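You operate a simulated robot arm through the tools that you are given. There is no shell and no other tool.

Carry out the task below with a simulated robot arm. There is one attempt and no reset: what you move stays moved.

TASK
Soak the bran in the red bucket and stir it into a smooth mash.
Fine: pour from the blue jug up to the white line; put jug and beige paddle back; spill none. Set down upright: blue jug, beige paddle.

Only the result counts: the job must be done as asked and must still hold three seconds after the hand-in. Knocking over, shifting, dropping, spilling or breaking anything else fails it.

THE ROBOT
A 7-joint arm with a two-finger parallel gripper, fixed in place. Base frame: the origin is on the floor under the middle of its stand, x ahead of it, y to its left, z up. Readings come in mm, rad, newtons and seconds.
With the tool pointing down near the work surface it reaches from about 520 to 960 mm from the base axis. Its first joint turns from -2.897 to 2.897 rad. Payload 3.91 kg.
The TCP is the grasp point between the finger pads, 30 mm short of the fingertips. In the tool frame z runs along the fingers and y along their closing line. The gripper opens to 110 mm. The fingers are 20 mm wide and 10 mm thick; the gripper's body (48 by 112 mm) begins 55 mm behind the TCP.
Orientation is that of the tool frame in the base frame, as a unit quaternion [w, x, y, z]. With the fingers straight down and closing along the base's y, the tool's x points along the base's -x, its y along +y and its z along -z.

THE INTERFACE
- The arm moves only by the tool arm_command. Its argument "deltas" is a list of rows, each an object (a shift or turn left out is 0, a gripper value left out holds the last) with "linear": the shift along the base's x, y, z in mm, a list of three; "delta_rot": the turn, a rotation vector about the base's x, y, z in rad, a list of three. In form: [{"linear": [dx, dy, dz], "delta_rot": [rx, ry, rz]}, ...]. A call has 1 to 20 rows; each row is the pose to reach, as a shift and turn from the pose commanded when the call began. "gripper" is the finger opening in mm, from 0 to 110, set as the call begins (left out, the last holds). A row lasts 0.2 s, in which the tool goes at most 50 mm and 0.15 rad; a call with a longer step from one row to the next is refused whole, and so is a gripper value outside its range. A pose out of reach is approached as far as the arm can. The call stops where the force on the tool passes 40 N (or 10 N more than at its start, if that is more) or the arm is blocked; 0.2 s more then pass. Each finger travels about 72 mm/s and halts on what it meets, pressing with about 24 N; the grip force reading is that of the motor and also rises with nothing between the fingers. The clock runs only during rows and for 0.2 s after the last one: add rows that repeat a pose to give the fingers time. It gives the time, the measured TCP pose, the force on the tool (base axes), the opening and the grip force at its end, in the units of the frame above (readings bear some noise), with the torque about the TCP (base axes, N m) and any sound that the robot's microphone picked up.
- Cameras (640 x 400 px; columns grow to the right, rows downward): "scene" is fixed at [394.3, 654.5, 1422.4]; the picture's right is [-0.92, 0.39, 0.00], its down [0.38, 0.90, -0.22] and it looks along [-0.08, -0.20, -0.98] (base axes); focal length 257 px, centre (320, 200). "wrist" rides on the gripper at [72, 17, -103] in the tool frame; the picture's right is [-0.23, 0.97, 0.00], its down [-0.76, -0.18, -0.62] and it looks along [-0.61, -0.14, 0.78] (tool axes); focal length 222 px, centre (320, 200). There is no depth. A picture from a camera that has moved, and an enlarged one, comes with that camera's place and axes in the base frame and with its lens. The place of the scene camera against the robot may be out by one fixed shift of up to 12 mm in any direction.
- snapshot(camera): a new picture of that camera. It takes no simulated time.
- lift_body(by): slides the trunk up (or, below 0, down) by that many mm; the arm rides with it, the base frame stays. It gives what a move gives, with no picture.
- inspect(camera, box): a new picture of the part [left, top, right, bottom] of that camera's present view, enlarged. It takes no simulated time.
- finish_job(): hands the job in; it is judged then, once.

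Nothing tells you positions but the pictures and the camera data. Unless the task says otherwise, let go and move clear before handing in.

The tools are called after "Call:" as a command line: name --argument value ..., lists and objects as JSON in quotes. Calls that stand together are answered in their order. arm_command: Moves the arm, as the interface text tells. Its arguments: {"type":"object","properties":{"deltas":{"type":"array","items":{"type":"object","properties":{"linear":{"type":"array","items":{"type":"number"}},"delta_rot":{"type":"array","items":{"type":"number"}}}}},"gripper":{"type":"number"}},"required":["deltas"]} The other tools are called the same way: lift_body (by) moves the trunk up or down; snapshot (camera) takes a picture; inspect (camera, box) takes an enlarged picture of a part of a camera's view; finish_job () hands the job in.

At the start:

```text
clock: 0.0
tool_pos: [320.5, 394.5, 1027.8]
ee_rot: [-0.001, 0.0, 1.0, 0.0]
wrist_force: [0.3, -0.4, 0.8]
ft_torque: [0.01, -0.01, 0.03]
grip_width: 109.9
grip_force: 0.0
trunk travel left (down, up): [-550.0, 132.0]
```

scene: 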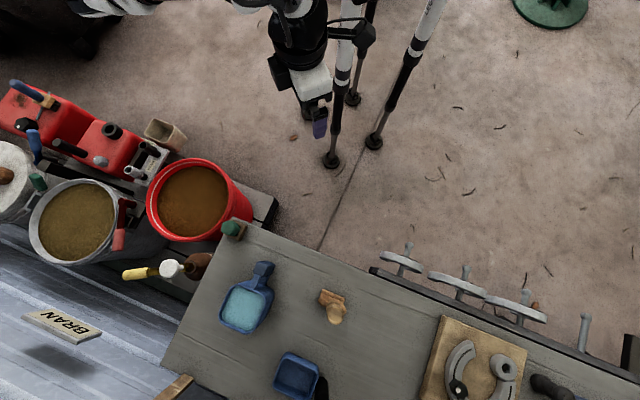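
wrist: 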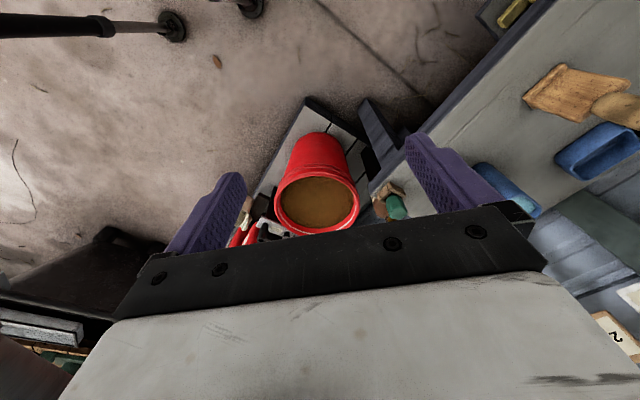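

I see a red bucket with brown bran at the left-centre of the scene view, and a bench carrying a blue jug, a blue scoop/tray and a small wooden item. I'll enlarge parts of the views before moving anything.

Call:
inspect --camera "scene" --box '[100, 120, 340, 280]'

Call:
inspect --camera "scene" --box '[200, 240, 440, 400]'

Call:
inspect --camera "wrist" --box '[220, 100, 420, 240]'

Call:
inspect --camera "wrist" --box '[440, 0, 640, 240]'

Call:
inspect --camera "scene" --box '[380, 230, 640, 400]'

Call:
inspect --camera "scene" --box '[0, 70, 240, 270]'

```text
2.50 times, centred on (220, 200) of scene
camera zoom: at [394.3, 654.5, 1422.4], right [-0.92, 0.39, 0.0], down [0.38, 0.9, -0.22], along [-0.08, -0.2, -0.98], focal length 642 px, centre (570, 200)
```

zoom: 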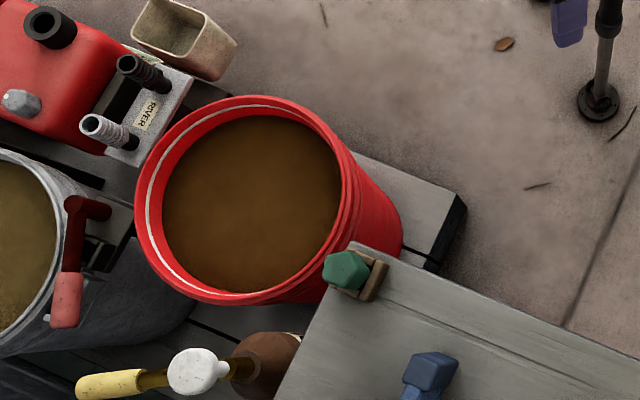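

```text
2.50 times, centred on (320, 320) of scene
camera zoom: at [394.3, 654.5, 1422.4], right [-0.92, 0.39, 0.0], down [0.38, 0.9, -0.22], along [-0.08, -0.2, -0.98], focal length 642 px, centre (320, -100)
```

zoom: 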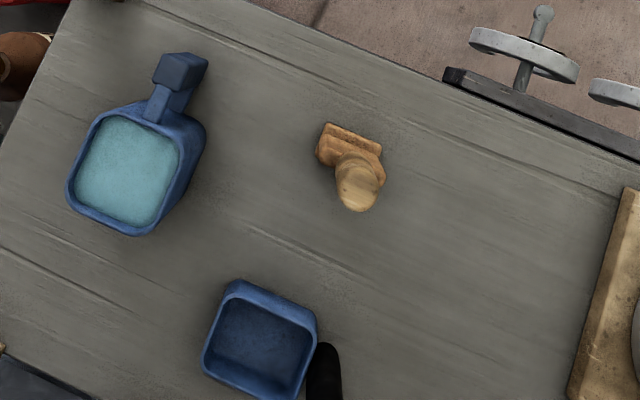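

```text
2.86 times, centred on (320, 170) of wrist
camera zoom: at [246.8, 413.0, 1131.2], right [0.23, 0.97, 0.0], down [0.76, -0.18, 0.62], along [0.61, -0.14, -0.78], focal length 635 px, centre (320, 286)
```

zoom: 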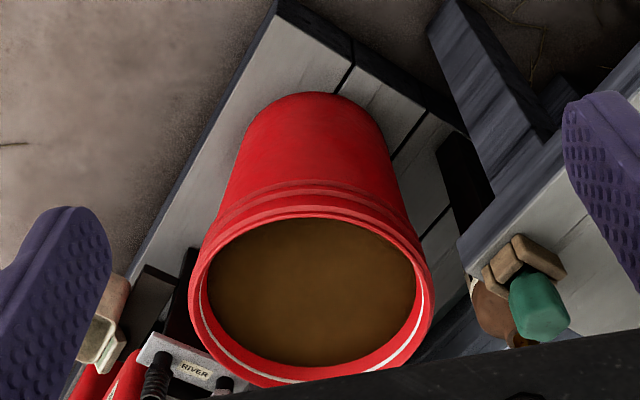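

```text
1.67 times, centred on (540, 120) of wrist
camera zoom: at [246.8, 413.0, 1131.2], right [0.23, 0.97, 0.0], down [0.76, -0.18, 0.62], along [0.61, -0.14, -0.78], focal length 370 px, centre (-47, 333)
```

zoom: 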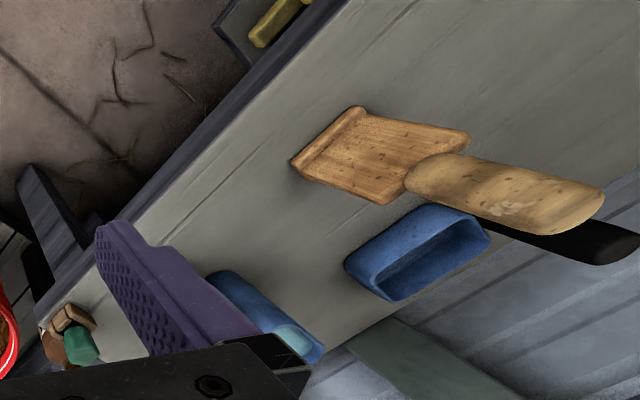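

```text
2.35 times, centred on (510, 315) of scene
camera zoom: at [394.3, 654.5, 1422.4], right [-0.92, 0.39, 0.0], down [0.38, 0.9, -0.22], along [-0.08, -0.2, -0.98], focal length 604 px, centre (-127, -71)
```

zoom: 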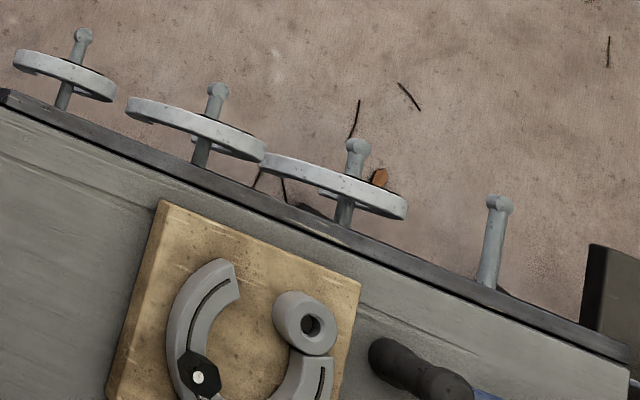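

```text
2.00 times, centred on (120, 170) of scene
camera zoom: at [394.3, 654.5, 1422.4], right [-0.92, 0.39, 0.0], down [0.38, 0.9, -0.22], along [-0.08, -0.2, -0.98], focal length 514 px, centre (720, 260)
```

zoom: 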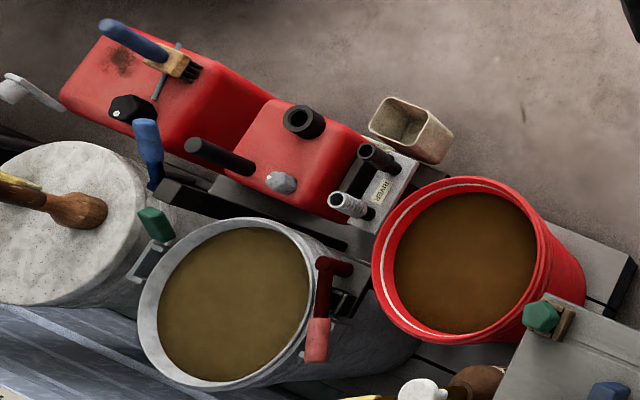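

The bucket rim looks to be near (700, 310, 570). The bench carries the water-filled blue jug near (555, 690) and the beige paddle standing upright near (390, 735). I'll move the wrist camera to a higher view facing the bench to measure these properly.

Call:
arm_command --deltas '[{"linear": [10, 15, 10], "delta_rot": [0, 0, 0.12]}, {"linear": [20, 30, 20], "delta_rot": [0, 0, 0.24]}, {"linear": [30, 45, 30], "delta_rot": [0, 0, 0.36]}, {"linear": [40, 60, 40], "delta_rot": [0, 0, 0.48]}, {"linear": [50, 75, 50], "delta_rot": [0, 0, 0.6]}, {"linear": [50, 75, 60], "delta_rot": [0, 0, 0.72]}, {"linear": [50, 75, 60], "delta_rot": [0, 0, 0.84]}]'

Call:
snapshot --camera "wrist"

Call:
snapshot --camera "scene"

```text
clock: 1.6
tool_pos: [370.1, 470.9, 1088.2]
ee_rot: [0.0, -0.409, 0.912, 0.0]
wrist_force: [-0.3, -0.4, -0.3]
ft_torque: [-0.01, 0.02, 0.03]
grip_width: 109.8
grip_force: 0.1
trunk travel left (down, up): [-550.0, 132.0]
```

```text
taken
camera wrist: at [308.5, 429.1, 1191.2], right [-0.58, 0.82, 0.0], down [0.64, 0.45, 0.62], along [0.51, 0.36, -0.78], focal length 222 px, centre (320, 200)
```

wrist: 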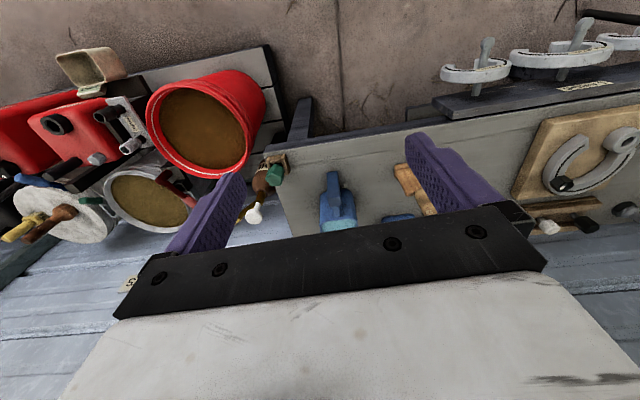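

```text
taken
```

scene: 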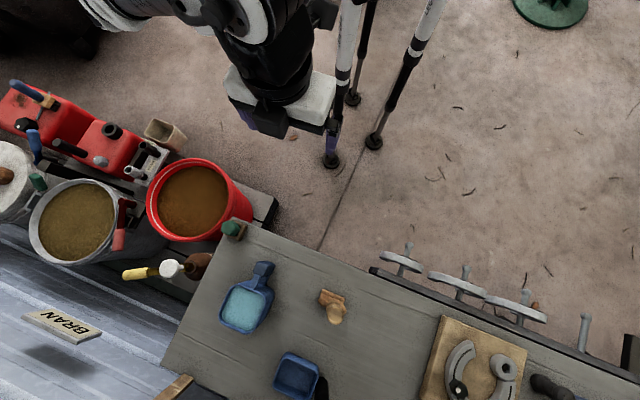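

The wrist camera needs to sit more nearly above the objects. I'll move it out over the bench at the same height, well clear of everything.

Call:
arm_command --deltas '[{"linear": [25, 31, 0]}, {"linear": [50, 62, 0]}, {"linear": [75, 93, 0]}, {"linear": [100, 124, 0]}, {"linear": [100, 124, 0]}]'

Call:
snapshot --camera "wrist"

Call:
inspect --camera "wrist" --box '[220, 0, 420, 200]'

Call:
inspect --camera "wrist" --box '[0, 0, 220, 240]'

```text
clock: 2.8
tool_pos: [470.4, 594.9, 1088.4]
ee_rot: [0.0, -0.408, 0.913, 0.0]
wrist_force: [0.2, 0.4, -0.5]
ft_torque: [-0.01, 0.02, -0.03]
grip_width: 110.2
grip_force: 0.0
trunk travel left (down, up): [-550.0, 132.0]
```

```text
taken
camera wrist: at [409.2, 553.2, 1191.8], right [-0.57, 0.82, 0.0], down [0.64, 0.45, 0.62], along [0.51, 0.36, -0.78], focal length 222 px, centre (320, 200)
```

wrist: 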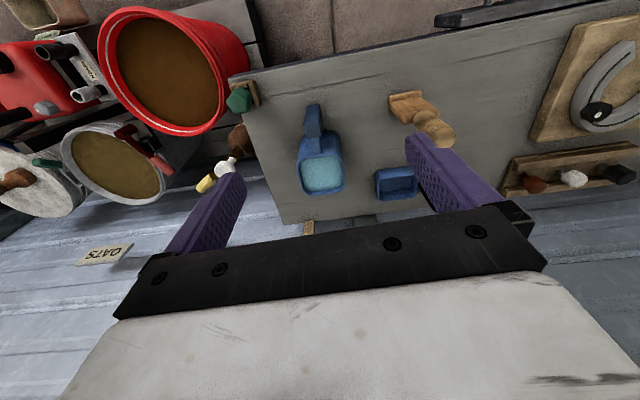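

```text
2.00 times, centred on (320, 100) of wrist
camera zoom: at [409.2, 553.2, 1191.8], right [-0.57, 0.82, 0.0], down [0.64, 0.45, 0.62], along [0.51, 0.36, -0.78], focal length 444 px, centre (320, 400)
```

zoom: 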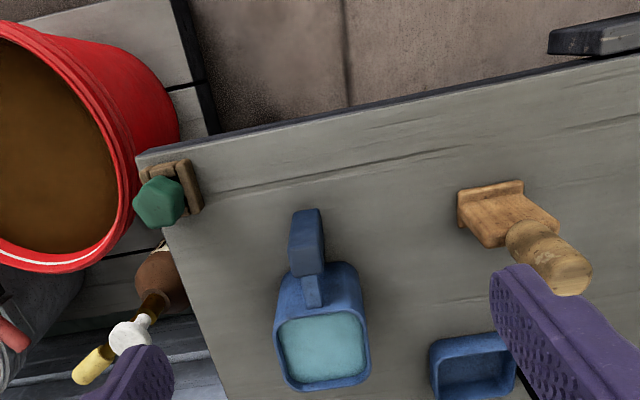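

```text
1.67 times, centred on (110, 120) of wrist
camera zoom: at [409.2, 553.2, 1191.8], right [-0.57, 0.82, 0.0], down [0.64, 0.45, 0.62], along [0.51, 0.36, -0.78], focal length 370 px, centre (670, 333)
```

zoom: 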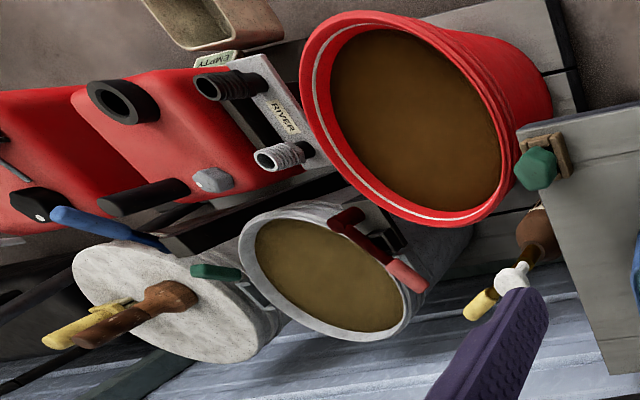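

The jug's rim is near (590, 690, 830) with its handle toward the robot near (524, 625, ~790). The bench top is at about z 730, the paddle near (405, 760) with its top at about 885, and the bucket rim near (746, 286, 514). I'll pitch the tool and come lower for an oblique look at the jug handle and paddle, staying well back.

Call:
arm_command --deltas '[{"linear": [-8, -16, -25], "delta_rot": [0.0745, -0.0667, 0]}, {"linear": [-16, -32, -50], "delta_rot": [0.149, -0.1334, 0]}, {"linear": [-24, -48, -80], "delta_rot": [0.2235, -0.2, 0]}, {"linear": [-33, -60, -115], "delta_rot": [0.298, -0.2668, 0]}, {"linear": [-33, -71, -150], "delta_rot": [0.3725, -0.3335, 0]}, {"linear": [-33, -71, -188], "delta_rot": [0.447, -0.4, 0]}, {"linear": [-33, -71, -188], "delta_rot": [0.447, -0.4, 0]}]'

Call:
snapshot --camera "wrist"

Call:
inspect --camera "wrist" --box '[220, 40, 420, 200]'

Call:
snapshot --camera "scene"

```text
clock: 4.4
tool_pos: [435.0, 520.8, 898.8]
ee_rot: [0.27, -0.39, 0.872, 0.121]
wrist_force: [-0.1, 0.4, 0.4]
ft_torque: [0.0, 0.0, 0.0]
grip_width: 109.6
grip_force: 0.2
trunk travel left (down, up): [-550.0, 132.0]
```

```text
taken
camera wrist: at [343.1, 446.6, 943.7], right [-0.6, 0.79, 0.13], down [0.32, 0.09, 0.94], along [0.73, 0.61, -0.3], focal length 222 px, centre (320, 200)
```

wrist: 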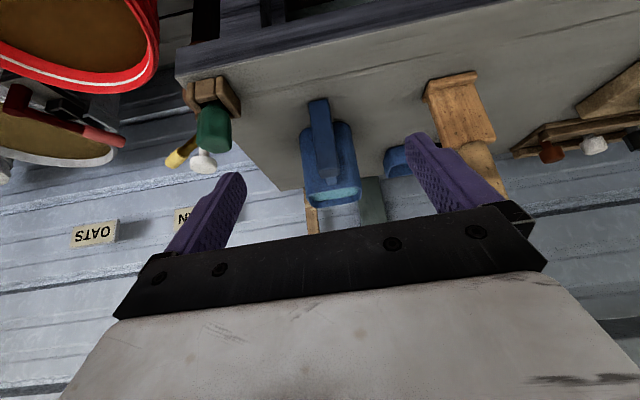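

```text
2.50 times, centred on (320, 120) of wrist
camera zoom: at [343.1, 446.6, 943.7], right [-0.6, 0.79, 0.13], down [0.32, 0.09, 0.94], along [0.73, 0.61, -0.3], focal length 555 px, centre (320, 400)
```

zoom: 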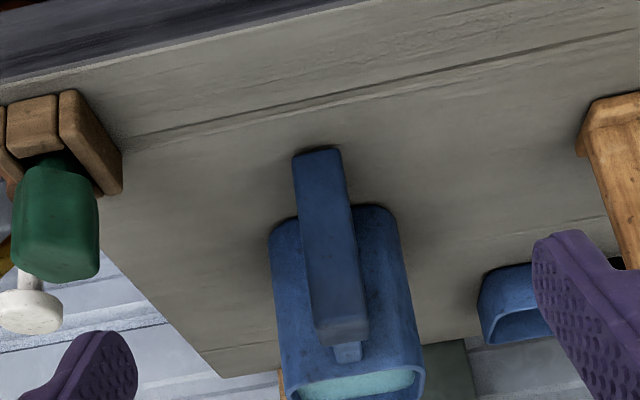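

```text
taken
```

scene: 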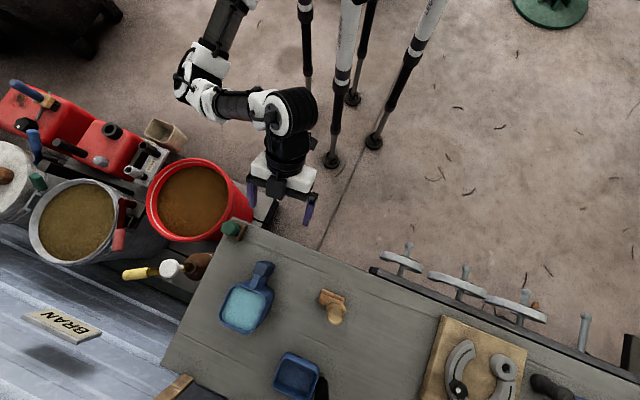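

The jug handle is a vertical bar alongside the body, joined near the rim, on the robot's side. I'll return the tool to vertical and take an overhead look directly above the jug to get the bar position and orientation precisely.

Call:
arm_command --deltas '[{"linear": [0, 0, 40], "delta_rot": [-0.0745, 0.0667, 0]}, {"linear": [10, 10, 75], "delta_rot": [-0.149, 0.1334, 0]}, {"linear": [30, 30, 98], "delta_rot": [-0.2235, 0.2, 0]}, {"linear": [60, 60, 98], "delta_rot": [-0.298, 0.2668, 0]}, {"linear": [90, 90, 98], "delta_rot": [-0.3725, 0.3335, 0]}, {"linear": [117, 120, 98], "delta_rot": [-0.447, 0.4, 0]}, {"linear": [117, 127, 98], "delta_rot": [-0.447, 0.4, 0]}, {"linear": [117, 127, 98], "delta_rot": [-0.447, 0.4, 0]}]'

Call:
snapshot --camera "wrist"

Call:
inspect --camera "wrist" --box '[240, 20, 440, 180]'

```text
clock: 6.2
tool_pos: [546.8, 632.6, 995.0]
ee_rot: [0.0, -0.408, 0.913, 0.0]
wrist_force: [-0.4, -0.2, -0.5]
ft_torque: [-0.03, 0.0, 0.01]
grip_width: 109.7
grip_force: 0.0
out of reach, approached as far as the arm can: row 6, 7, 8
trunk travel left (down, up): [-550.0, 132.0]
```

```text
taken
camera wrist: at [485.4, 591.7, 1098.6], right [-0.57, 0.82, 0.0], down [0.64, 0.45, 0.62], along [0.51, 0.36, -0.78], focal length 222 px, centre (320, 200)
```

wrist: 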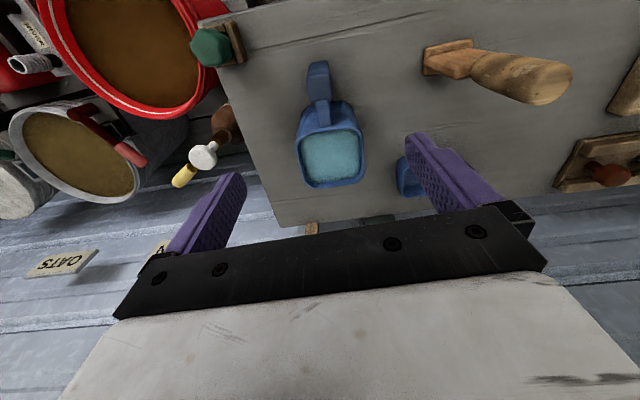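

```text
2.50 times, centred on (340, 100) of wrist
camera zoom: at [485.4, 591.7, 1098.6], right [-0.57, 0.82, 0.0], down [0.64, 0.45, 0.62], along [0.51, 0.36, -0.78], focal length 555 px, centre (270, 450)
```

zoom: 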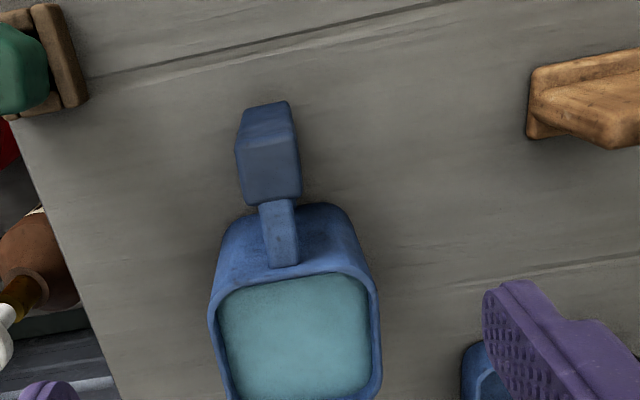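

The overhead view puts the bar top at about (535, 625, 827) and the bench at about z 720. The rim centre is near (593, 690), so the handle-to-jug direction is about 45°. Next I'll go over the bucket to measure its rim, level and white line, and later rehearse the pour there empty-handed.

Call:
arm_command --deltas '[{"linear": [10, -38, 0], "delta_rot": [0, 0, -0.047]}, {"linear": [25, -76, 0], "delta_rot": [0, 0, -0.094]}, {"linear": [40, -114, 0], "delta_rot": [0, 0, -0.141]}, {"linear": [55, -152, 0], "delta_rot": [0, 0, -0.188]}, {"linear": [70, -190, 0], "delta_rot": [0, 0, -0.235]}, {"linear": [85, -228, 0], "delta_rot": [0, 0, -0.282]}, {"linear": [100, -266, -10], "delta_rot": [0, 0, -0.329]}, {"linear": [115, -304, -30], "delta_rot": [0, 0, -0.376]}, {"linear": [130, -342, -50], "delta_rot": [0, 0, -0.423]}, {"linear": [145, -370, -80], "delta_rot": [0, 0, -0.47]}, {"linear": [145, -370, -120], "delta_rot": [0, 0, -0.47]}, {"linear": [145, -370, -120], "delta_rot": [0, 0, -0.47]}]'

Call:
snapshot --camera "wrist"

Call:
snapshot --camera "scene"

```text
clock: 8.8
tool_pos: [692.2, 263.4, 873.1]
ee_rot: [0.0, -0.184, 0.983, 0.0]
wrist_force: [0.5, 0.5, -0.4]
ft_torque: [0.0, 0.01, -0.02]
grip_width: 110.0
grip_force: 0.0
trunk travel left (down, up): [-550.0, 132.0]
```

```text
taken
camera wrist: at [617.5, 255.6, 977.2], right [-0.14, 0.99, 0.0], down [0.77, 0.11, 0.62], along [0.62, 0.09, -0.78], focal length 222 px, centre (320, 200)
```

wrist: 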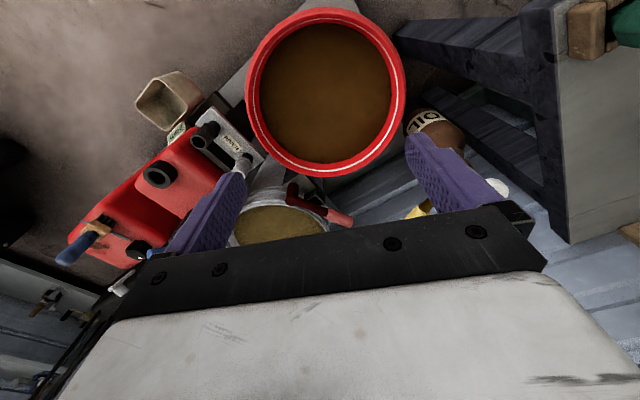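

```text
taken
```

scene: 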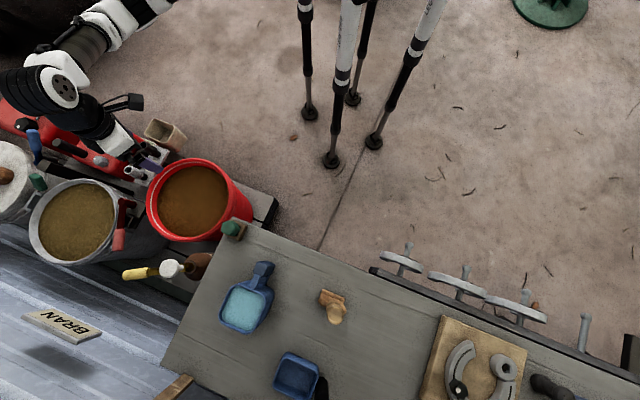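

The bucket rim centre is near (752, 287, ~512) with a diameter of about 315 mm. I'll enlarge the bucket to see the white line and the current level.

Call:
inspect --camera "wrist" --box '[230, 0, 430, 190]'

Call:
inspect --camera "wrist" --box '[270, 120, 390, 195]'

Call:
inspect --camera "scene" --box '[135, 145, 265, 250]'

```text
2.11 times, centred on (330, 95) of wrist
camera zoom: at [617.5, 255.6, 977.2], right [-0.14, 0.99, 0.0], down [0.77, 0.11, 0.62], along [0.62, 0.09, -0.78], focal length 468 px, centre (299, 421)
```

zoom: 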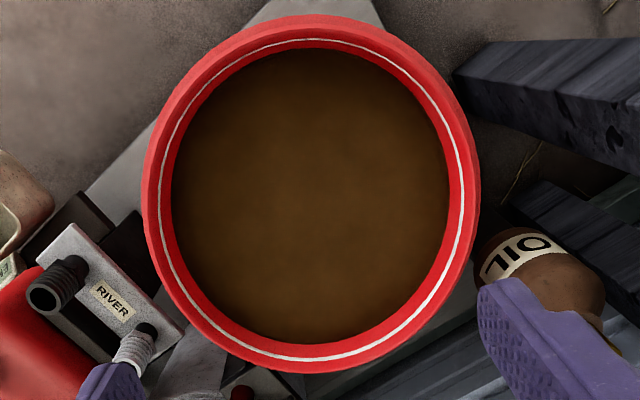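

```text
5.33 times, centred on (330, 158) of wrist
camera zoom: at [617.5, 255.6, 977.2], right [-0.14, 0.99, 0.0], down [0.77, 0.11, 0.62], along [0.62, 0.09, -0.78], focal length 1185 px, centre (267, 427)
```

zoom: 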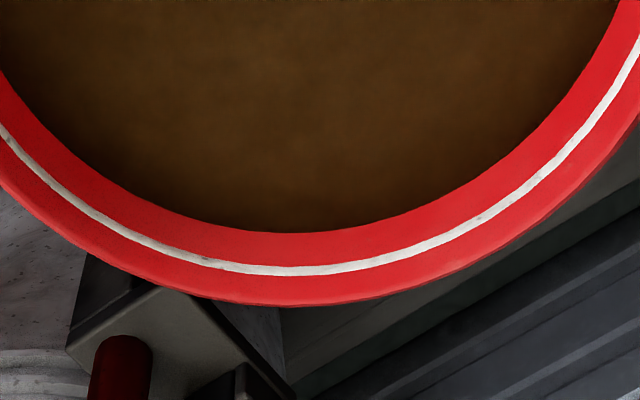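

```text
3.81 times, centred on (200, 198) of scene
camera zoom: at [394.3, 654.5, 1422.4], right [-0.92, 0.39, 0.0], down [0.38, 0.9, -0.22], along [-0.08, -0.2, -0.98], focal length 978 px, centre (777, 210)
```

zoom: 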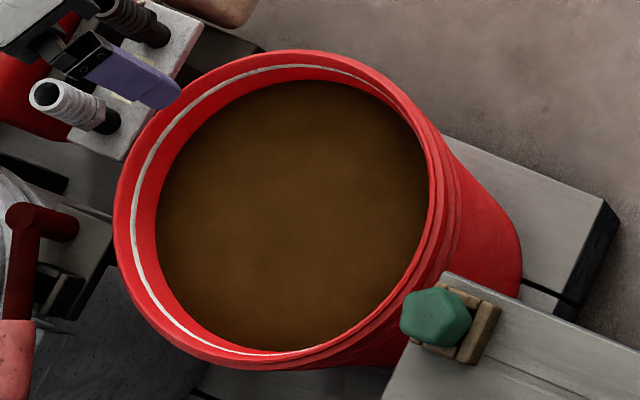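

The white line sits roughly 15–20 mm above the current level and about 10 mm below the rim. Before touching anything I'll test how far the wrist can yaw here, since that decides how the jug can be tipped.

Call:
arm_command --deltas '[{"delta_rot": [0, 0, 0.15]}, {"delta_rot": [0, 0, 0.3]}, {"delta_rot": [0, 0, 0.45]}, {"delta_rot": [0, 0, 0.6]}, {"delta_rot": [0, 0, 0.75]}, {"delta_rot": [0, 0, 0.9]}, {"delta_rot": [0, 0, 1.05]}, {"delta_rot": [0, 0, 1.2]}, {"delta_rot": [0, 0, 1.35]}, {"delta_rot": [0, 0, 1.5]}, {"delta_rot": [0, 0, 1.57]}]'

Call:
snapshot --camera "scene"

```text
clock: 11.2
tool_pos: [692.4, 262.8, 875.4]
ee_rot: [0.0, 0.825, -0.565, 0.0]
wrist_force: [0.4, 0.7, 0.3]
ft_torque: [-0.01, 0.02, -0.01]
grip_width: 110.0
grip_force: 0.1
trunk travel left (down, up): [-550.0, 132.0]
```

```text
taken
```

scene: 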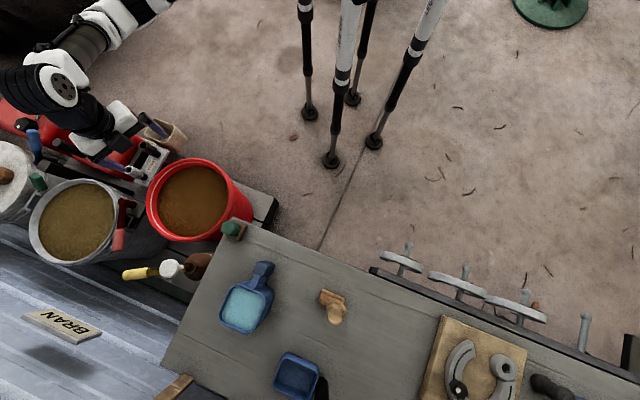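

A +90° yaw is fine. I'll keep going toward +180° to see whether the jug can be held with its handle on the outer side.

Call:
arm_command --deltas '[{"delta_rot": [0, 0, 0.15]}, {"delta_rot": [0, 0, 0.3]}, {"delta_rot": [0, 0, 0.45]}, {"delta_rot": [0, 0, 0.6]}, {"delta_rot": [0, 0, 0.75]}, {"delta_rot": [0, 0, 0.9]}, {"delta_rot": [0, 0, 1.05]}, {"delta_rot": [0, 0, 1.2]}, {"delta_rot": [0, 0, 1.35]}, {"delta_rot": [0, 0, 1.5]}, {"delta_rot": [0, 0, 1.57]}]'

Call:
snapshot --camera "scene"

Call:
snapshot --camera "wrist"

```text
clock: 13.6
tool_pos: [691.0, 263.6, 874.6]
ee_rot: [0.0, 0.983, 0.184, 0.0]
wrist_force: [0.7, 0.3, -0.6]
ft_torque: [0.0, -0.01, -0.02]
grip_width: 110.1
grip_force: 0.0
trunk travel left (down, up): [-550.0, 132.0]
```

```text
taken
```

scene: 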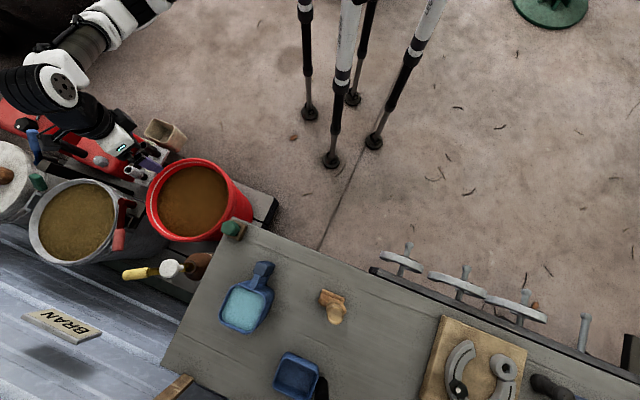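

```text
taken
camera wrist: at [764.3, 275.7, 978.6], right [0.14, -0.99, 0.0], down [-0.77, -0.11, 0.62], along [-0.62, -0.09, -0.78], focal length 222 px, centre (320, 200)
```

wrist: 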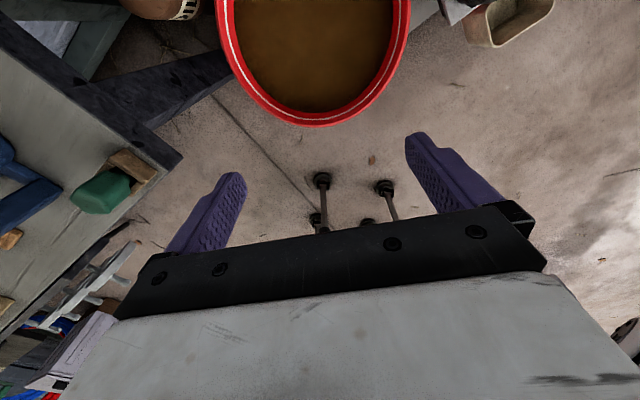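

A +180° yaw also works over the bucket, so the jug can be carried with its handle on the outer side and tipped toward the robot, with the tool rotating into a natural outward reach. I'll rehearse that tilt with an empty gripper, high above the bucket.

Call:
arm_command --deltas '[{"linear": [10, 4, -10], "delta_rot": [0.0358, -0.0932, 0]}, {"linear": [20, 8, -25], "delta_rot": [0.0716, -0.1864, 0]}, {"linear": [30, 12, -40], "delta_rot": [0.1074, -0.2796, 0]}, {"linear": [40, 16, -55], "delta_rot": [0.1432, -0.3728, 0]}, {"linear": [50, 20, -70], "delta_rot": [0.179, -0.466, 0]}, {"linear": [60, 24, -85], "delta_rot": [0.2148, -0.5592, 0]}, {"linear": [70, 28, -100], "delta_rot": [0.2506, -0.6524, 0]}, {"linear": [80, 32, -115], "delta_rot": [0.2864, -0.7456, 0]}, {"linear": [90, 36, -130], "delta_rot": [0.3222, -0.8388, 0]}, {"linear": [100, 40, -145], "delta_rot": [0.358, -0.932, 0]}, {"linear": [112, 44, -155], "delta_rot": [0.3938, -1.0252, 0]}, {"linear": [112, 44, -155], "delta_rot": [0.4296, -1.1184, 0]}]'

Call:
snapshot --camera "scene"

Call:
snapshot --camera "wrist"

```text
clock: 16.2
tool_pos: [803.1, 308.7, 719.5]
ee_rot: [-0.102, 0.811, 0.151, 0.555]
wrist_force: [1.1, 0.3, 0.3]
ft_torque: [0.01, -0.02, -0.01]
grip_width: 109.9
grip_force: 0.1
trunk travel left (down, up): [-550.0, 132.0]
```

```text
taken
```

scene: 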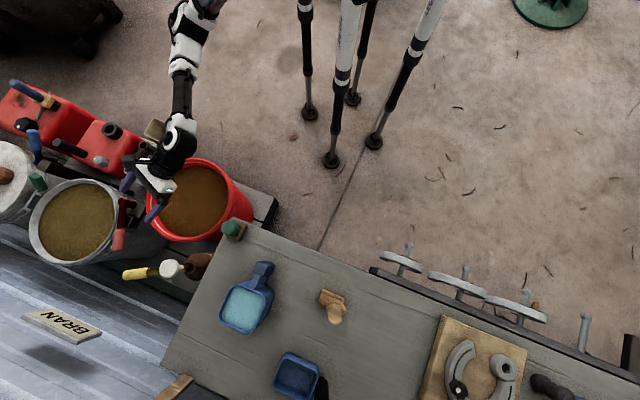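

```text
taken
camera wrist: at [743.1, 269.8, 825.0], right [0.27, -0.94, -0.21], down [-0.86, -0.14, -0.48], along [0.42, 0.31, -0.85], focal length 222 px, centre (320, 200)
```

wrist: 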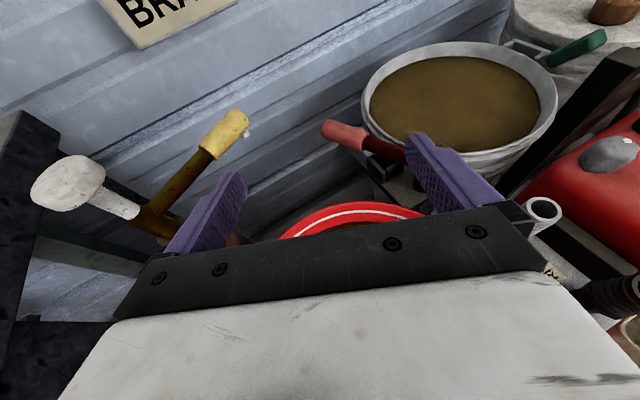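

A tilt of 1.2 rad is reachable there. I'll check further tilt (to about 1.9 rad) and a lower pose at z about 690.

Call:
arm_command --deltas '[{"linear": [0, 0, -10], "delta_rot": [0.043, -0.1118, 0]}, {"linear": [-5, -2, -20], "delta_rot": [0.086, -0.2237, 0]}, {"linear": [-10, -4, -30], "delta_rot": [0.1289, -0.3355, 0]}, {"linear": [-15, -6, -30], "delta_rot": [0.1718, -0.4474, 0]}, {"linear": [-20, -8, -30], "delta_rot": [0.2148, -0.5592, 0]}, {"linear": [-25, -10, -30], "delta_rot": [0.25, -0.652, 0]}]'

Call:
snapshot --camera "scene"

Call:
snapshot --camera "wrist"

```text
clock: 17.6
tool_pos: [778.7, 296.9, 691.4]
ee_rot: [-0.147, 0.573, 0.107, 0.799]
wrist_force: [-0.1, -0.1, -0.3]
ft_torque: [0.01, -0.03, 0.04]
grip_width: 109.8
grip_force: 0.1
trunk travel left (down, up): [-550.0, 132.0]
```

```text
taken
```

scene: 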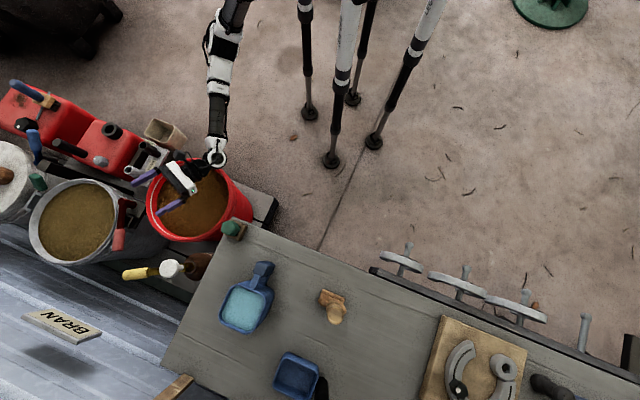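

```text
taken
camera wrist: at [671.0, 239.7, 726.7], right [0.42, -0.88, -0.21], down [-0.39, 0.04, -0.92], along [0.82, 0.47, -0.32], focal length 222 px, centre (320, 200)
```

wrist: 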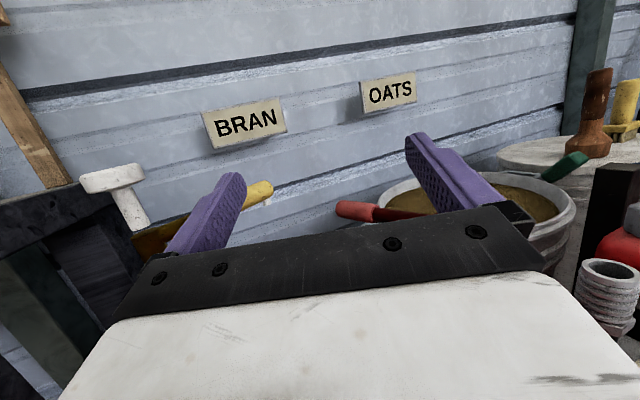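

The full pour motion is feasible up to about 1.9 rad. I'll reverse out to vertical above the bucket, then go back over the jug with the yaw aligned to its handle.

Call:
arm_command --deltas '[{"linear": [10, 4, 20], "delta_rot": [-0.05, 0.13, 0]}, {"linear": [10, 4, 40], "delta_rot": [-0.1, 0.26, 0]}, {"linear": [5, 2, 60], "delta_rot": [-0.15, 0.391, 0]}, {"linear": [-5, -2, 80], "delta_rot": [-0.2, 0.521, 0]}, {"linear": [-15, -6, 100], "delta_rot": [-0.25, 0.651, 0]}, {"linear": [-25, -10, 120], "delta_rot": [-0.3, 0.781, 0]}, {"linear": [-35, -14, 140], "delta_rot": [-0.35, 0.912, 0]}, {"linear": [-45, -18, 160], "delta_rot": [-0.4, 1.042, 0]}, {"linear": [-55, -22, 184], "delta_rot": [-0.45, 1.172, 0]}, {"linear": [-65, -26, 200], "delta_rot": [-0.5, 1.302, 0]}, {"linear": [-75, -30, 210], "delta_rot": [-0.55, 1.433, 0]}, {"linear": [-87, -34, 220], "delta_rot": [-0.6, 1.563, 0]}, {"linear": [-87, -34, 230], "delta_rot": [-0.65, 1.693, 0]}, {"linear": [-87, -34, 235], "delta_rot": [-0.6796, 1.7704, 0]}]'

```text
clock: 20.6
tool_pos: [690.6, 263.8, 924.7]
ee_rot: [0.0, 0.983, 0.184, -0.001]
wrist_force: [0.8, -0.4, -0.1]
ft_torque: [0.0, 0.0, 0.01]
grip_width: 109.8
grip_force: 0.0
trunk travel left (down, up): [-550.0, 132.0]
```

Back to vertical above the bucket. Now I'll swing over to the jug handle with the yaw back to about 46°, keeping the fingertips near z 900.

Call:
arm_command --deltas '[{"linear": [-8, 18, 0], "delta_rot": [0, 0, -0.1355]}, {"linear": [-16, 36, 0], "delta_rot": [0, 0, -0.271]}, {"linear": [-24, 54, 0], "delta_rot": [0, 0, -0.4065]}, {"linear": [-32, 72, 0], "delta_rot": [0, 0, -0.542]}, {"linear": [-40, 90, 0], "delta_rot": [0, 0, -0.6775]}, {"linear": [-48, 108, 0], "delta_rot": [0, 0, -0.813]}, {"linear": [-56, 126, 0], "delta_rot": [0, 0, -0.9485]}, {"linear": [-64, 144, 0], "delta_rot": [0, 0, -1.084]}, {"linear": [-72, 162, 0], "delta_rot": [0, 0, -1.2195]}, {"linear": [-80, 180, 0], "delta_rot": [0, 0, -1.355]}, {"linear": [-88, 198, 0], "delta_rot": [0, 0, -1.4905]}, {"linear": [-96, 216, 0], "delta_rot": [0, 0, -1.626]}, {"linear": [-104, 234, 0], "delta_rot": [0, 0, -1.7615]}, {"linear": [-112, 252, 0], "delta_rot": [0, 0, -1.897]}, {"linear": [-120, 270, 0], "delta_rot": [0, 0, -2.0325]}, {"linear": [-128, 288, 0], "delta_rot": [0, 0, -2.168]}, {"linear": [-136, 306, 0], "delta_rot": [0, 0, -2.3035]}, {"linear": [-144, 324, 0], "delta_rot": [0, 0, -2.439]}, {"linear": [-152, 345, 0], "delta_rot": [0, 0, -2.5745]}, {"linear": [-156, 361, 0], "delta_rot": [0, 0, -2.71]}]'

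Call:
snapshot --camera "wrist"

Call:
inspect --camera "wrist" --box '[230, 40, 430, 200]'

Call:
snapshot --camera "scene"

```text
clock: 24.8
tool_pos: [535.4, 624.1, 925.1]
ee_rot: [0.0, -0.389, 0.921, 0.0]
wrist_force: [-0.5, 0.4, -0.4]
ft_torque: [0.02, -0.01, -0.03]
grip_width: 110.0
grip_force: 0.0
trunk travel left (down, up): [-550.0, 132.0]
```

```text
taken
camera wrist: at [471.6, 585.9, 1028.8], right [-0.54, 0.84, 0.0], down [0.66, 0.42, 0.62], along [0.53, 0.34, -0.78], focal length 222 px, centre (320, 200)
```

wrist: 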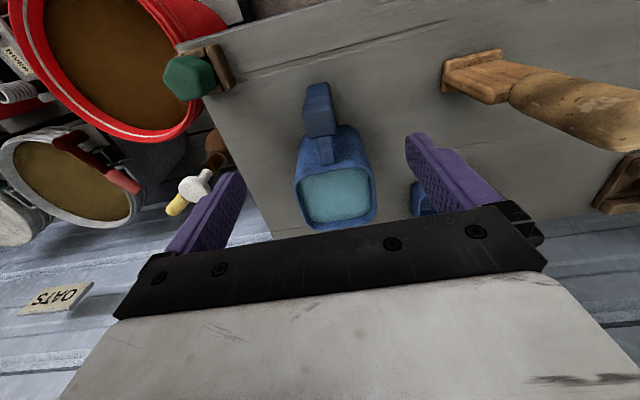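

```text
2.50 times, centred on (330, 120) of wrist
camera zoom: at [471.6, 585.9, 1028.8], right [-0.54, 0.84, 0.0], down [0.66, 0.42, 0.62], along [0.53, 0.34, -0.78], focal length 555 px, centre (295, 400)
```

zoom: 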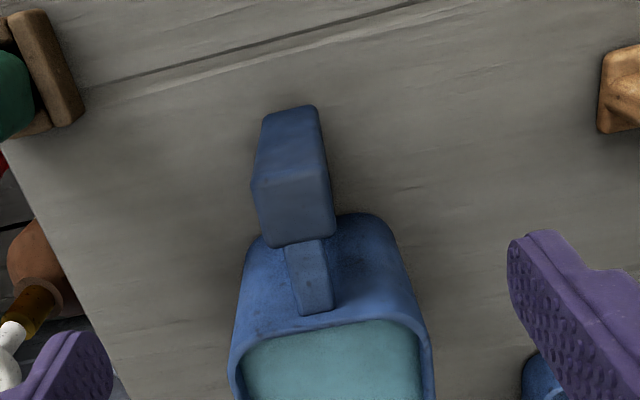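

```text
taken
```

scene: 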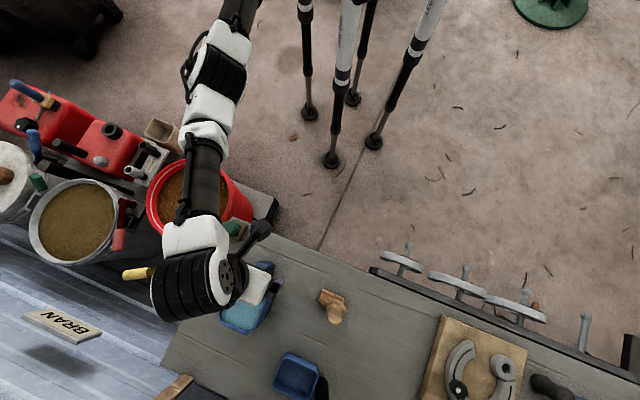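

The bar is centred within about 2 mm of the TCP and the yaw matches the jug's direction (about 46°). I'll descend to just above the bar top and check alignment again.

Call:
arm_command --deltas '[{"linear": [-1.5, 1, -20]}, {"linear": [-1.5, 1, -40]}, {"linear": [-1.5, 1, -60]}, {"linear": [-1.5, 1, -65]}, {"linear": [-1.5, 1, -65]}]' --gripper 90

Call:
snapshot --camera "wrist"

Call:
inspect --camera "wrist" --box '[220, 90, 420, 240]'

```text
clock: 26.0
tool_pos: [533.4, 625.0, 860.7]
ee_rot: [0.0, -0.389, 0.921, 0.0]
wrist_force: [0.3, -0.4, -0.7]
ft_torque: [0.0, -0.01, 0.02]
grip_width: 89.9
grip_force: 0.1
trunk travel left (down, up): [-550.0, 132.0]
```

```text
taken
camera wrist: at [470.9, 586.0, 964.4], right [-0.54, 0.84, 0.0], down [0.66, 0.42, 0.62], along [0.52, 0.34, -0.78], focal length 222 px, centre (320, 200)
```

wrist: 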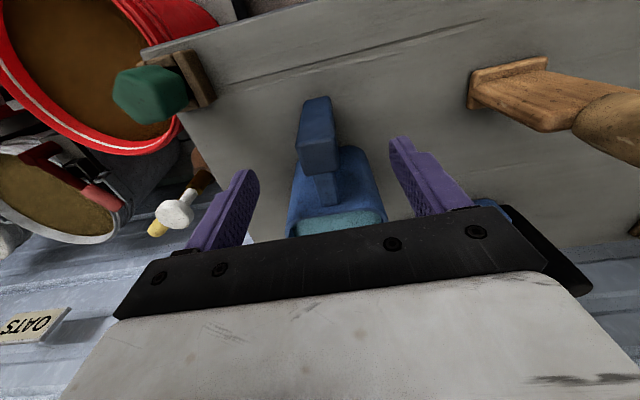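

```text
2.67 times, centred on (320, 165) of wrist
camera zoom: at [470.9, 586.0, 964.4], right [-0.54, 0.84, 0.0], down [0.66, 0.42, 0.62], along [0.52, 0.34, -0.78], focal length 592 px, centre (320, 293)
```

zoom: 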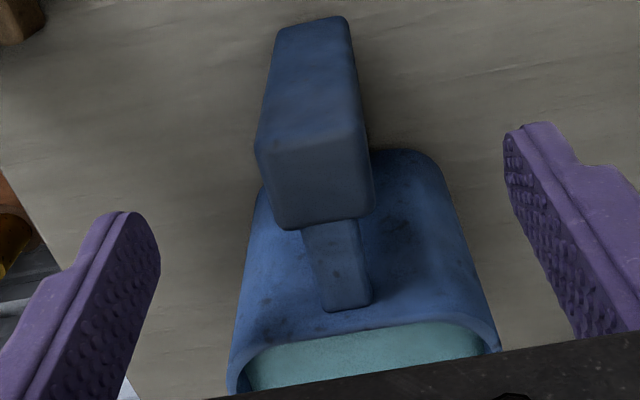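

The bar top is still centred on the tool axis (height confirmed at about 826). I'll go down so the fingers straddle the bar, keeping the palm about 15 mm above the rim.

Call:
arm_command --deltas '[{"linear": [0.5, 0, -20]}, {"linear": [0.5, 0, -40]}, {"linear": [0.5, 0, -60]}, {"linear": [0.5, 0, -72]}, {"linear": [0.5, 0, -72]}]'

Call:
snapshot --camera "wrist"

Call:
snapshot --camera "scene"

```text
clock: 27.2
tool_pos: [534.3, 627.2, 786.9]
ee_rot: [0.0, -0.39, 0.921, 0.0]
wrist_force: [-0.5, 0.3, -0.6]
ft_torque: [0.04, -0.01, 0.01]
grip_width: 90.3
grip_force: 0.0
trunk travel left (down, up): [-550.0, 132.0]
```

```text
taken
camera wrist: at [471.1, 587.7, 890.9], right [-0.54, 0.84, 0.0], down [0.66, 0.42, 0.62], along [0.52, 0.34, -0.78], focal length 222 px, centre (320, 200)
```

wrist: 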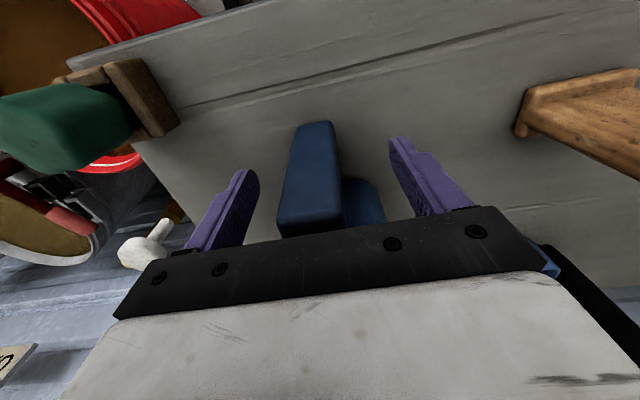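

```text
taken
```

scene: 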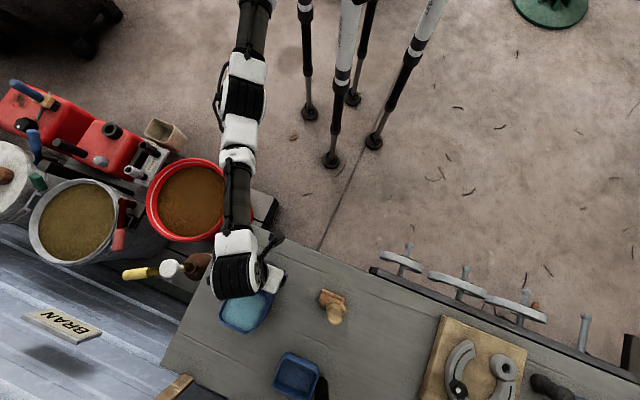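

The fingers straddle the bar. Closing the grip now.

Call:
arm_command --deltas '[{"linear": [0, 0, 0]}, {"linear": [0, 0, 0]}, {"linear": [0, 0, 0]}, {"linear": [0, 0, 0]}, {"linear": [0, 0, 0]}, {"linear": [0, 0, 0]}]' --gripper 0

Call:
snapshot --camera "wrist"

```text
clock: 28.6
tool_pos: [535.6, 625.3, 788.4]
ee_rot: [0.0, -0.39, 0.921, 0.0]
wrist_force: [2.0, -0.4, 0.7]
ft_torque: [0.06, 0.05, -0.09]
grip_width: 28.0
grip_force: 24.0
trunk travel left (down, up): [-550.0, 132.0]
```

```text
taken
camera wrist: at [471.2, 587.7, 891.1], right [-0.54, 0.84, 0.0], down [0.66, 0.42, 0.62], along [0.52, 0.34, -0.78], focal length 222 px, centre (320, 200)
```

wrist: 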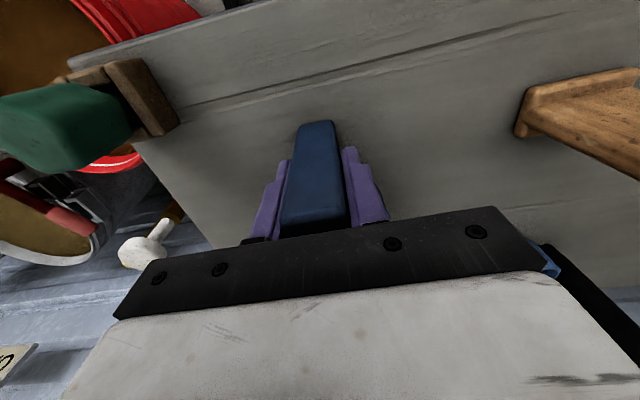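

Gripped at 28 mm with full force. I'll lift slightly and check the weight and whether the jug sags in the grip.

Call:
arm_command --deltas '[{"linear": [0, 0, 2]}, {"linear": [0, 0, 5]}, {"linear": [0, 0, 9]}, {"linear": [0, 0, 12]}, {"linear": [0, 0, 12]}, {"linear": [0, 0, 12]}]'

Call:
snapshot --camera "wrist"

Call:
inspect --camera "scene" --box '[200, 240, 330, 345]'

```text
clock: 30.0
tool_pos: [532.7, 626.0, 799.3]
ee_rot: [0.0, -0.389, 0.921, 0.0]
wrist_force: [0.2, -0.9, -3.9]
ft_torque: [-0.17, 0.2, 0.04]
grip_width: 28.0
grip_force: 24.0
trunk travel left (down, up): [-550.0, 132.0]
```

```text
taken
camera wrist: at [470.5, 587.2, 902.9], right [-0.54, 0.84, 0.0], down [0.66, 0.42, 0.62], along [0.52, 0.34, -0.78], focal length 222 px, centre (320, 200)
```

wrist: 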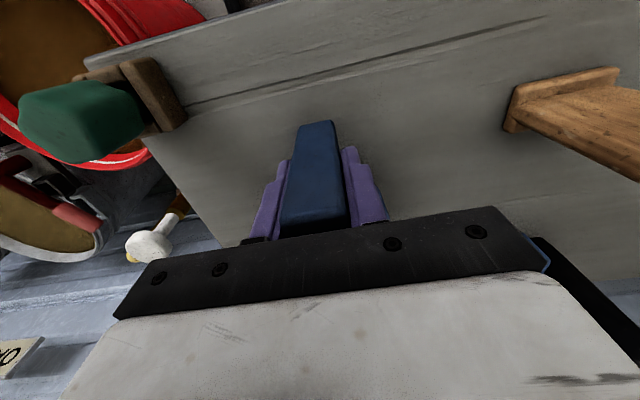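

```text
3.81 times, centred on (265, 292) of scene
camera zoom: at [394.3, 654.5, 1422.4], right [-0.92, 0.39, 0.0], down [0.38, 0.9, -0.22], along [-0.08, -0.2, -0.98], focal length 978 px, centre (530, -152)
```

zoom: 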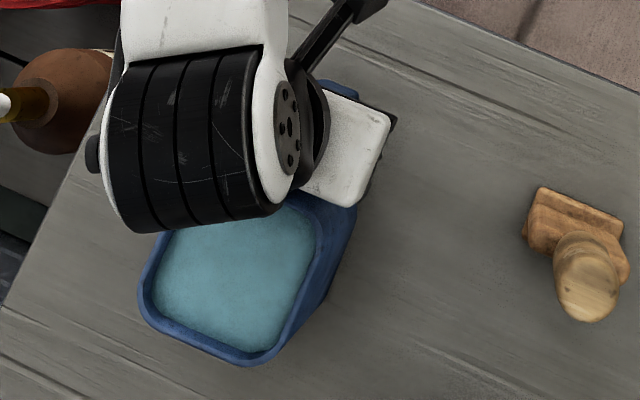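

The jug weighs about 4 N and there is no sign of slip. I'll lift it gently straight up to about z 925.

Call:
arm_command --deltas '[{"linear": [0, 0, 6]}, {"linear": [0, 0, 16]}, {"linear": [0, 0, 30]}, {"linear": [0, 0, 45]}, {"linear": [0, 0, 60]}, {"linear": [0, 0, 75]}, {"linear": [0, 0, 90]}, {"linear": [0, 0, 105]}, {"linear": [0, 0, 116]}, {"linear": [0, 0, 122]}, {"linear": [0, 0, 125]}, {"linear": [0, 0, 125]}]'

Call:
snapshot --camera "wrist"

Call:
inspect --camera "scene" --box '[160, 220, 350, 365]'

```text
clock: 32.6
tool_pos: [534.8, 625.6, 924.5]
ee_rot: [0.0, -0.39, 0.921, 0.001]
wrist_force: [-0.6, 0.6, -2.5]
ft_torque: [-0.16, 0.17, 0.01]
grip_width: 27.8
grip_force: 24.1
trunk travel left (down, up): [-550.0, 132.0]
```

```text
taken
camera wrist: at [471.6, 587.5, 1027.9], right [-0.54, 0.84, 0.0], down [0.66, 0.42, 0.62], along [0.52, 0.34, -0.78], focal length 222 px, centre (320, 200)
```

wrist: 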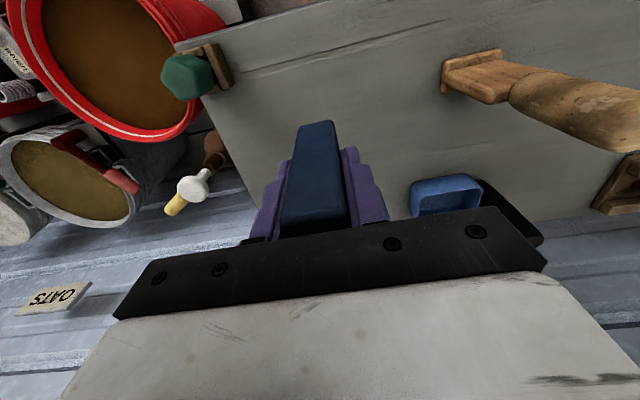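

```text
2.76 times, centred on (255, 292) of scene
camera zoom: at [394.3, 654.5, 1422.4], right [-0.92, 0.39, 0.0], down [0.38, 0.9, -0.22], along [-0.08, -0.2, -0.98], focal length 708 px, centre (499, -55)
```

zoom: 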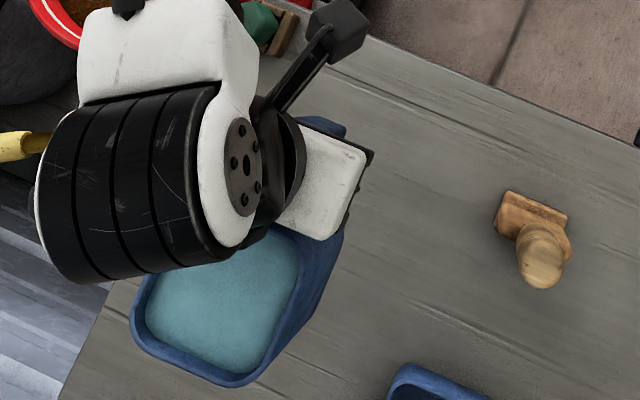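

The jug is held steady and upright. I'll now carry it slowly toward the bucket, keeping it level while yawing the handle to the outer side, in two gentle legs.

Call:
arm_command --deltas '[{"linear": [2, -4, 0], "delta_rot": [0, 0, 0.03]}, {"linear": [5, -12, 0], "delta_rot": [0, 0, 0.09]}, {"linear": [9, -22, 0], "delta_rot": [0, 0, 0.16]}, {"linear": [14, -32, 0], "delta_rot": [0, 0, 0.24]}, {"linear": [18, -42, 0], "delta_rot": [0, 0, 0.32]}, {"linear": [23, -53, 0], "delta_rot": [0, 0, 0.4]}, {"linear": [27, -64, 0], "delta_rot": [0, 0, 0.48]}, {"linear": [32, -75, 0], "delta_rot": [0, 0, 0.56]}, {"linear": [37, -86, 0], "delta_rot": [0, 0, 0.64]}, {"linear": [42, -97, 0], "delta_rot": [0, 0, 0.72]}, {"linear": [46, -108, 0], "delta_rot": [0, 0, 0.8]}, {"linear": [51, -119, 0], "delta_rot": [0, 0, 0.88]}, {"linear": [56, -130, 0], "delta_rot": [0, 0, 0.96]}, {"linear": [61, -141, 0], "delta_rot": [0, 0, 1.04]}, {"linear": [66, -152, 0], "delta_rot": [0, 0, 1.12]}, {"linear": [71, -163, 0], "delta_rot": [0, 0, 1.2]}, {"linear": [75, -172, 0], "delta_rot": [0, 0, 1.27]}, {"linear": [77, -178, 0], "delta_rot": [0, 0, 1.32]}, {"linear": [78, -180, 0], "delta_rot": [0, 0, 1.34]}, {"linear": [78, -180, 0], "delta_rot": [0, 0, 1.34]}]'

Call:
snapshot --camera "scene"

Call:
snapshot --camera "wrist"

```text
clock: 36.8
tool_pos: [612.5, 445.5, 922.7]
ee_rot: [0.0, 0.878, -0.479, -0.001]
wrist_force: [-0.2, 0.2, -3.4]
ft_torque: [-0.19, -0.11, -0.02]
grip_width: 27.8
grip_force: 24.0
trunk travel left (down, up): [-550.0, 132.0]
```

```text
taken
```

scene: 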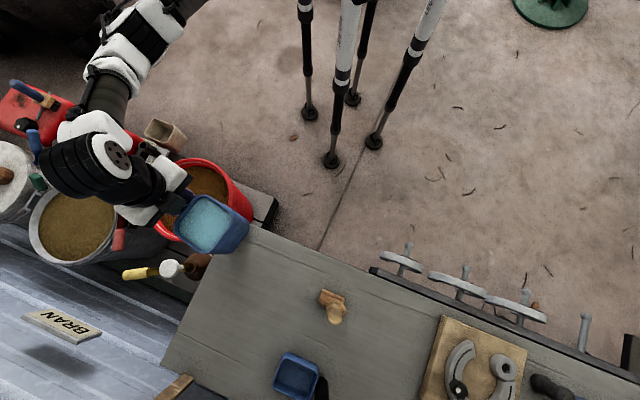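

```text
taken
camera wrist: at [636.2, 377.5, 1028.1], right [-0.94, -0.33, 0.0], down [-0.26, 0.74, 0.62], along [-0.21, 0.59, -0.78], focal length 222 px, centre (320, 200)
```

wrist: 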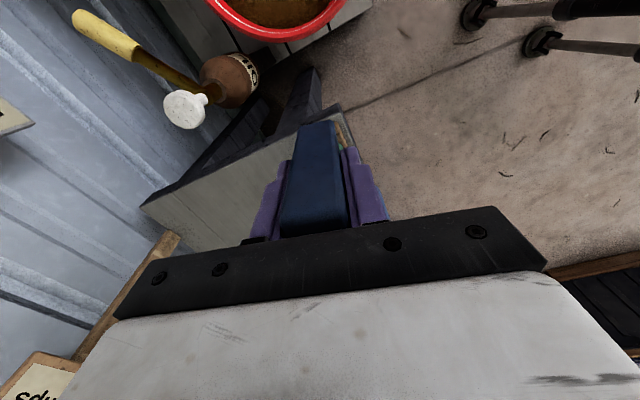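

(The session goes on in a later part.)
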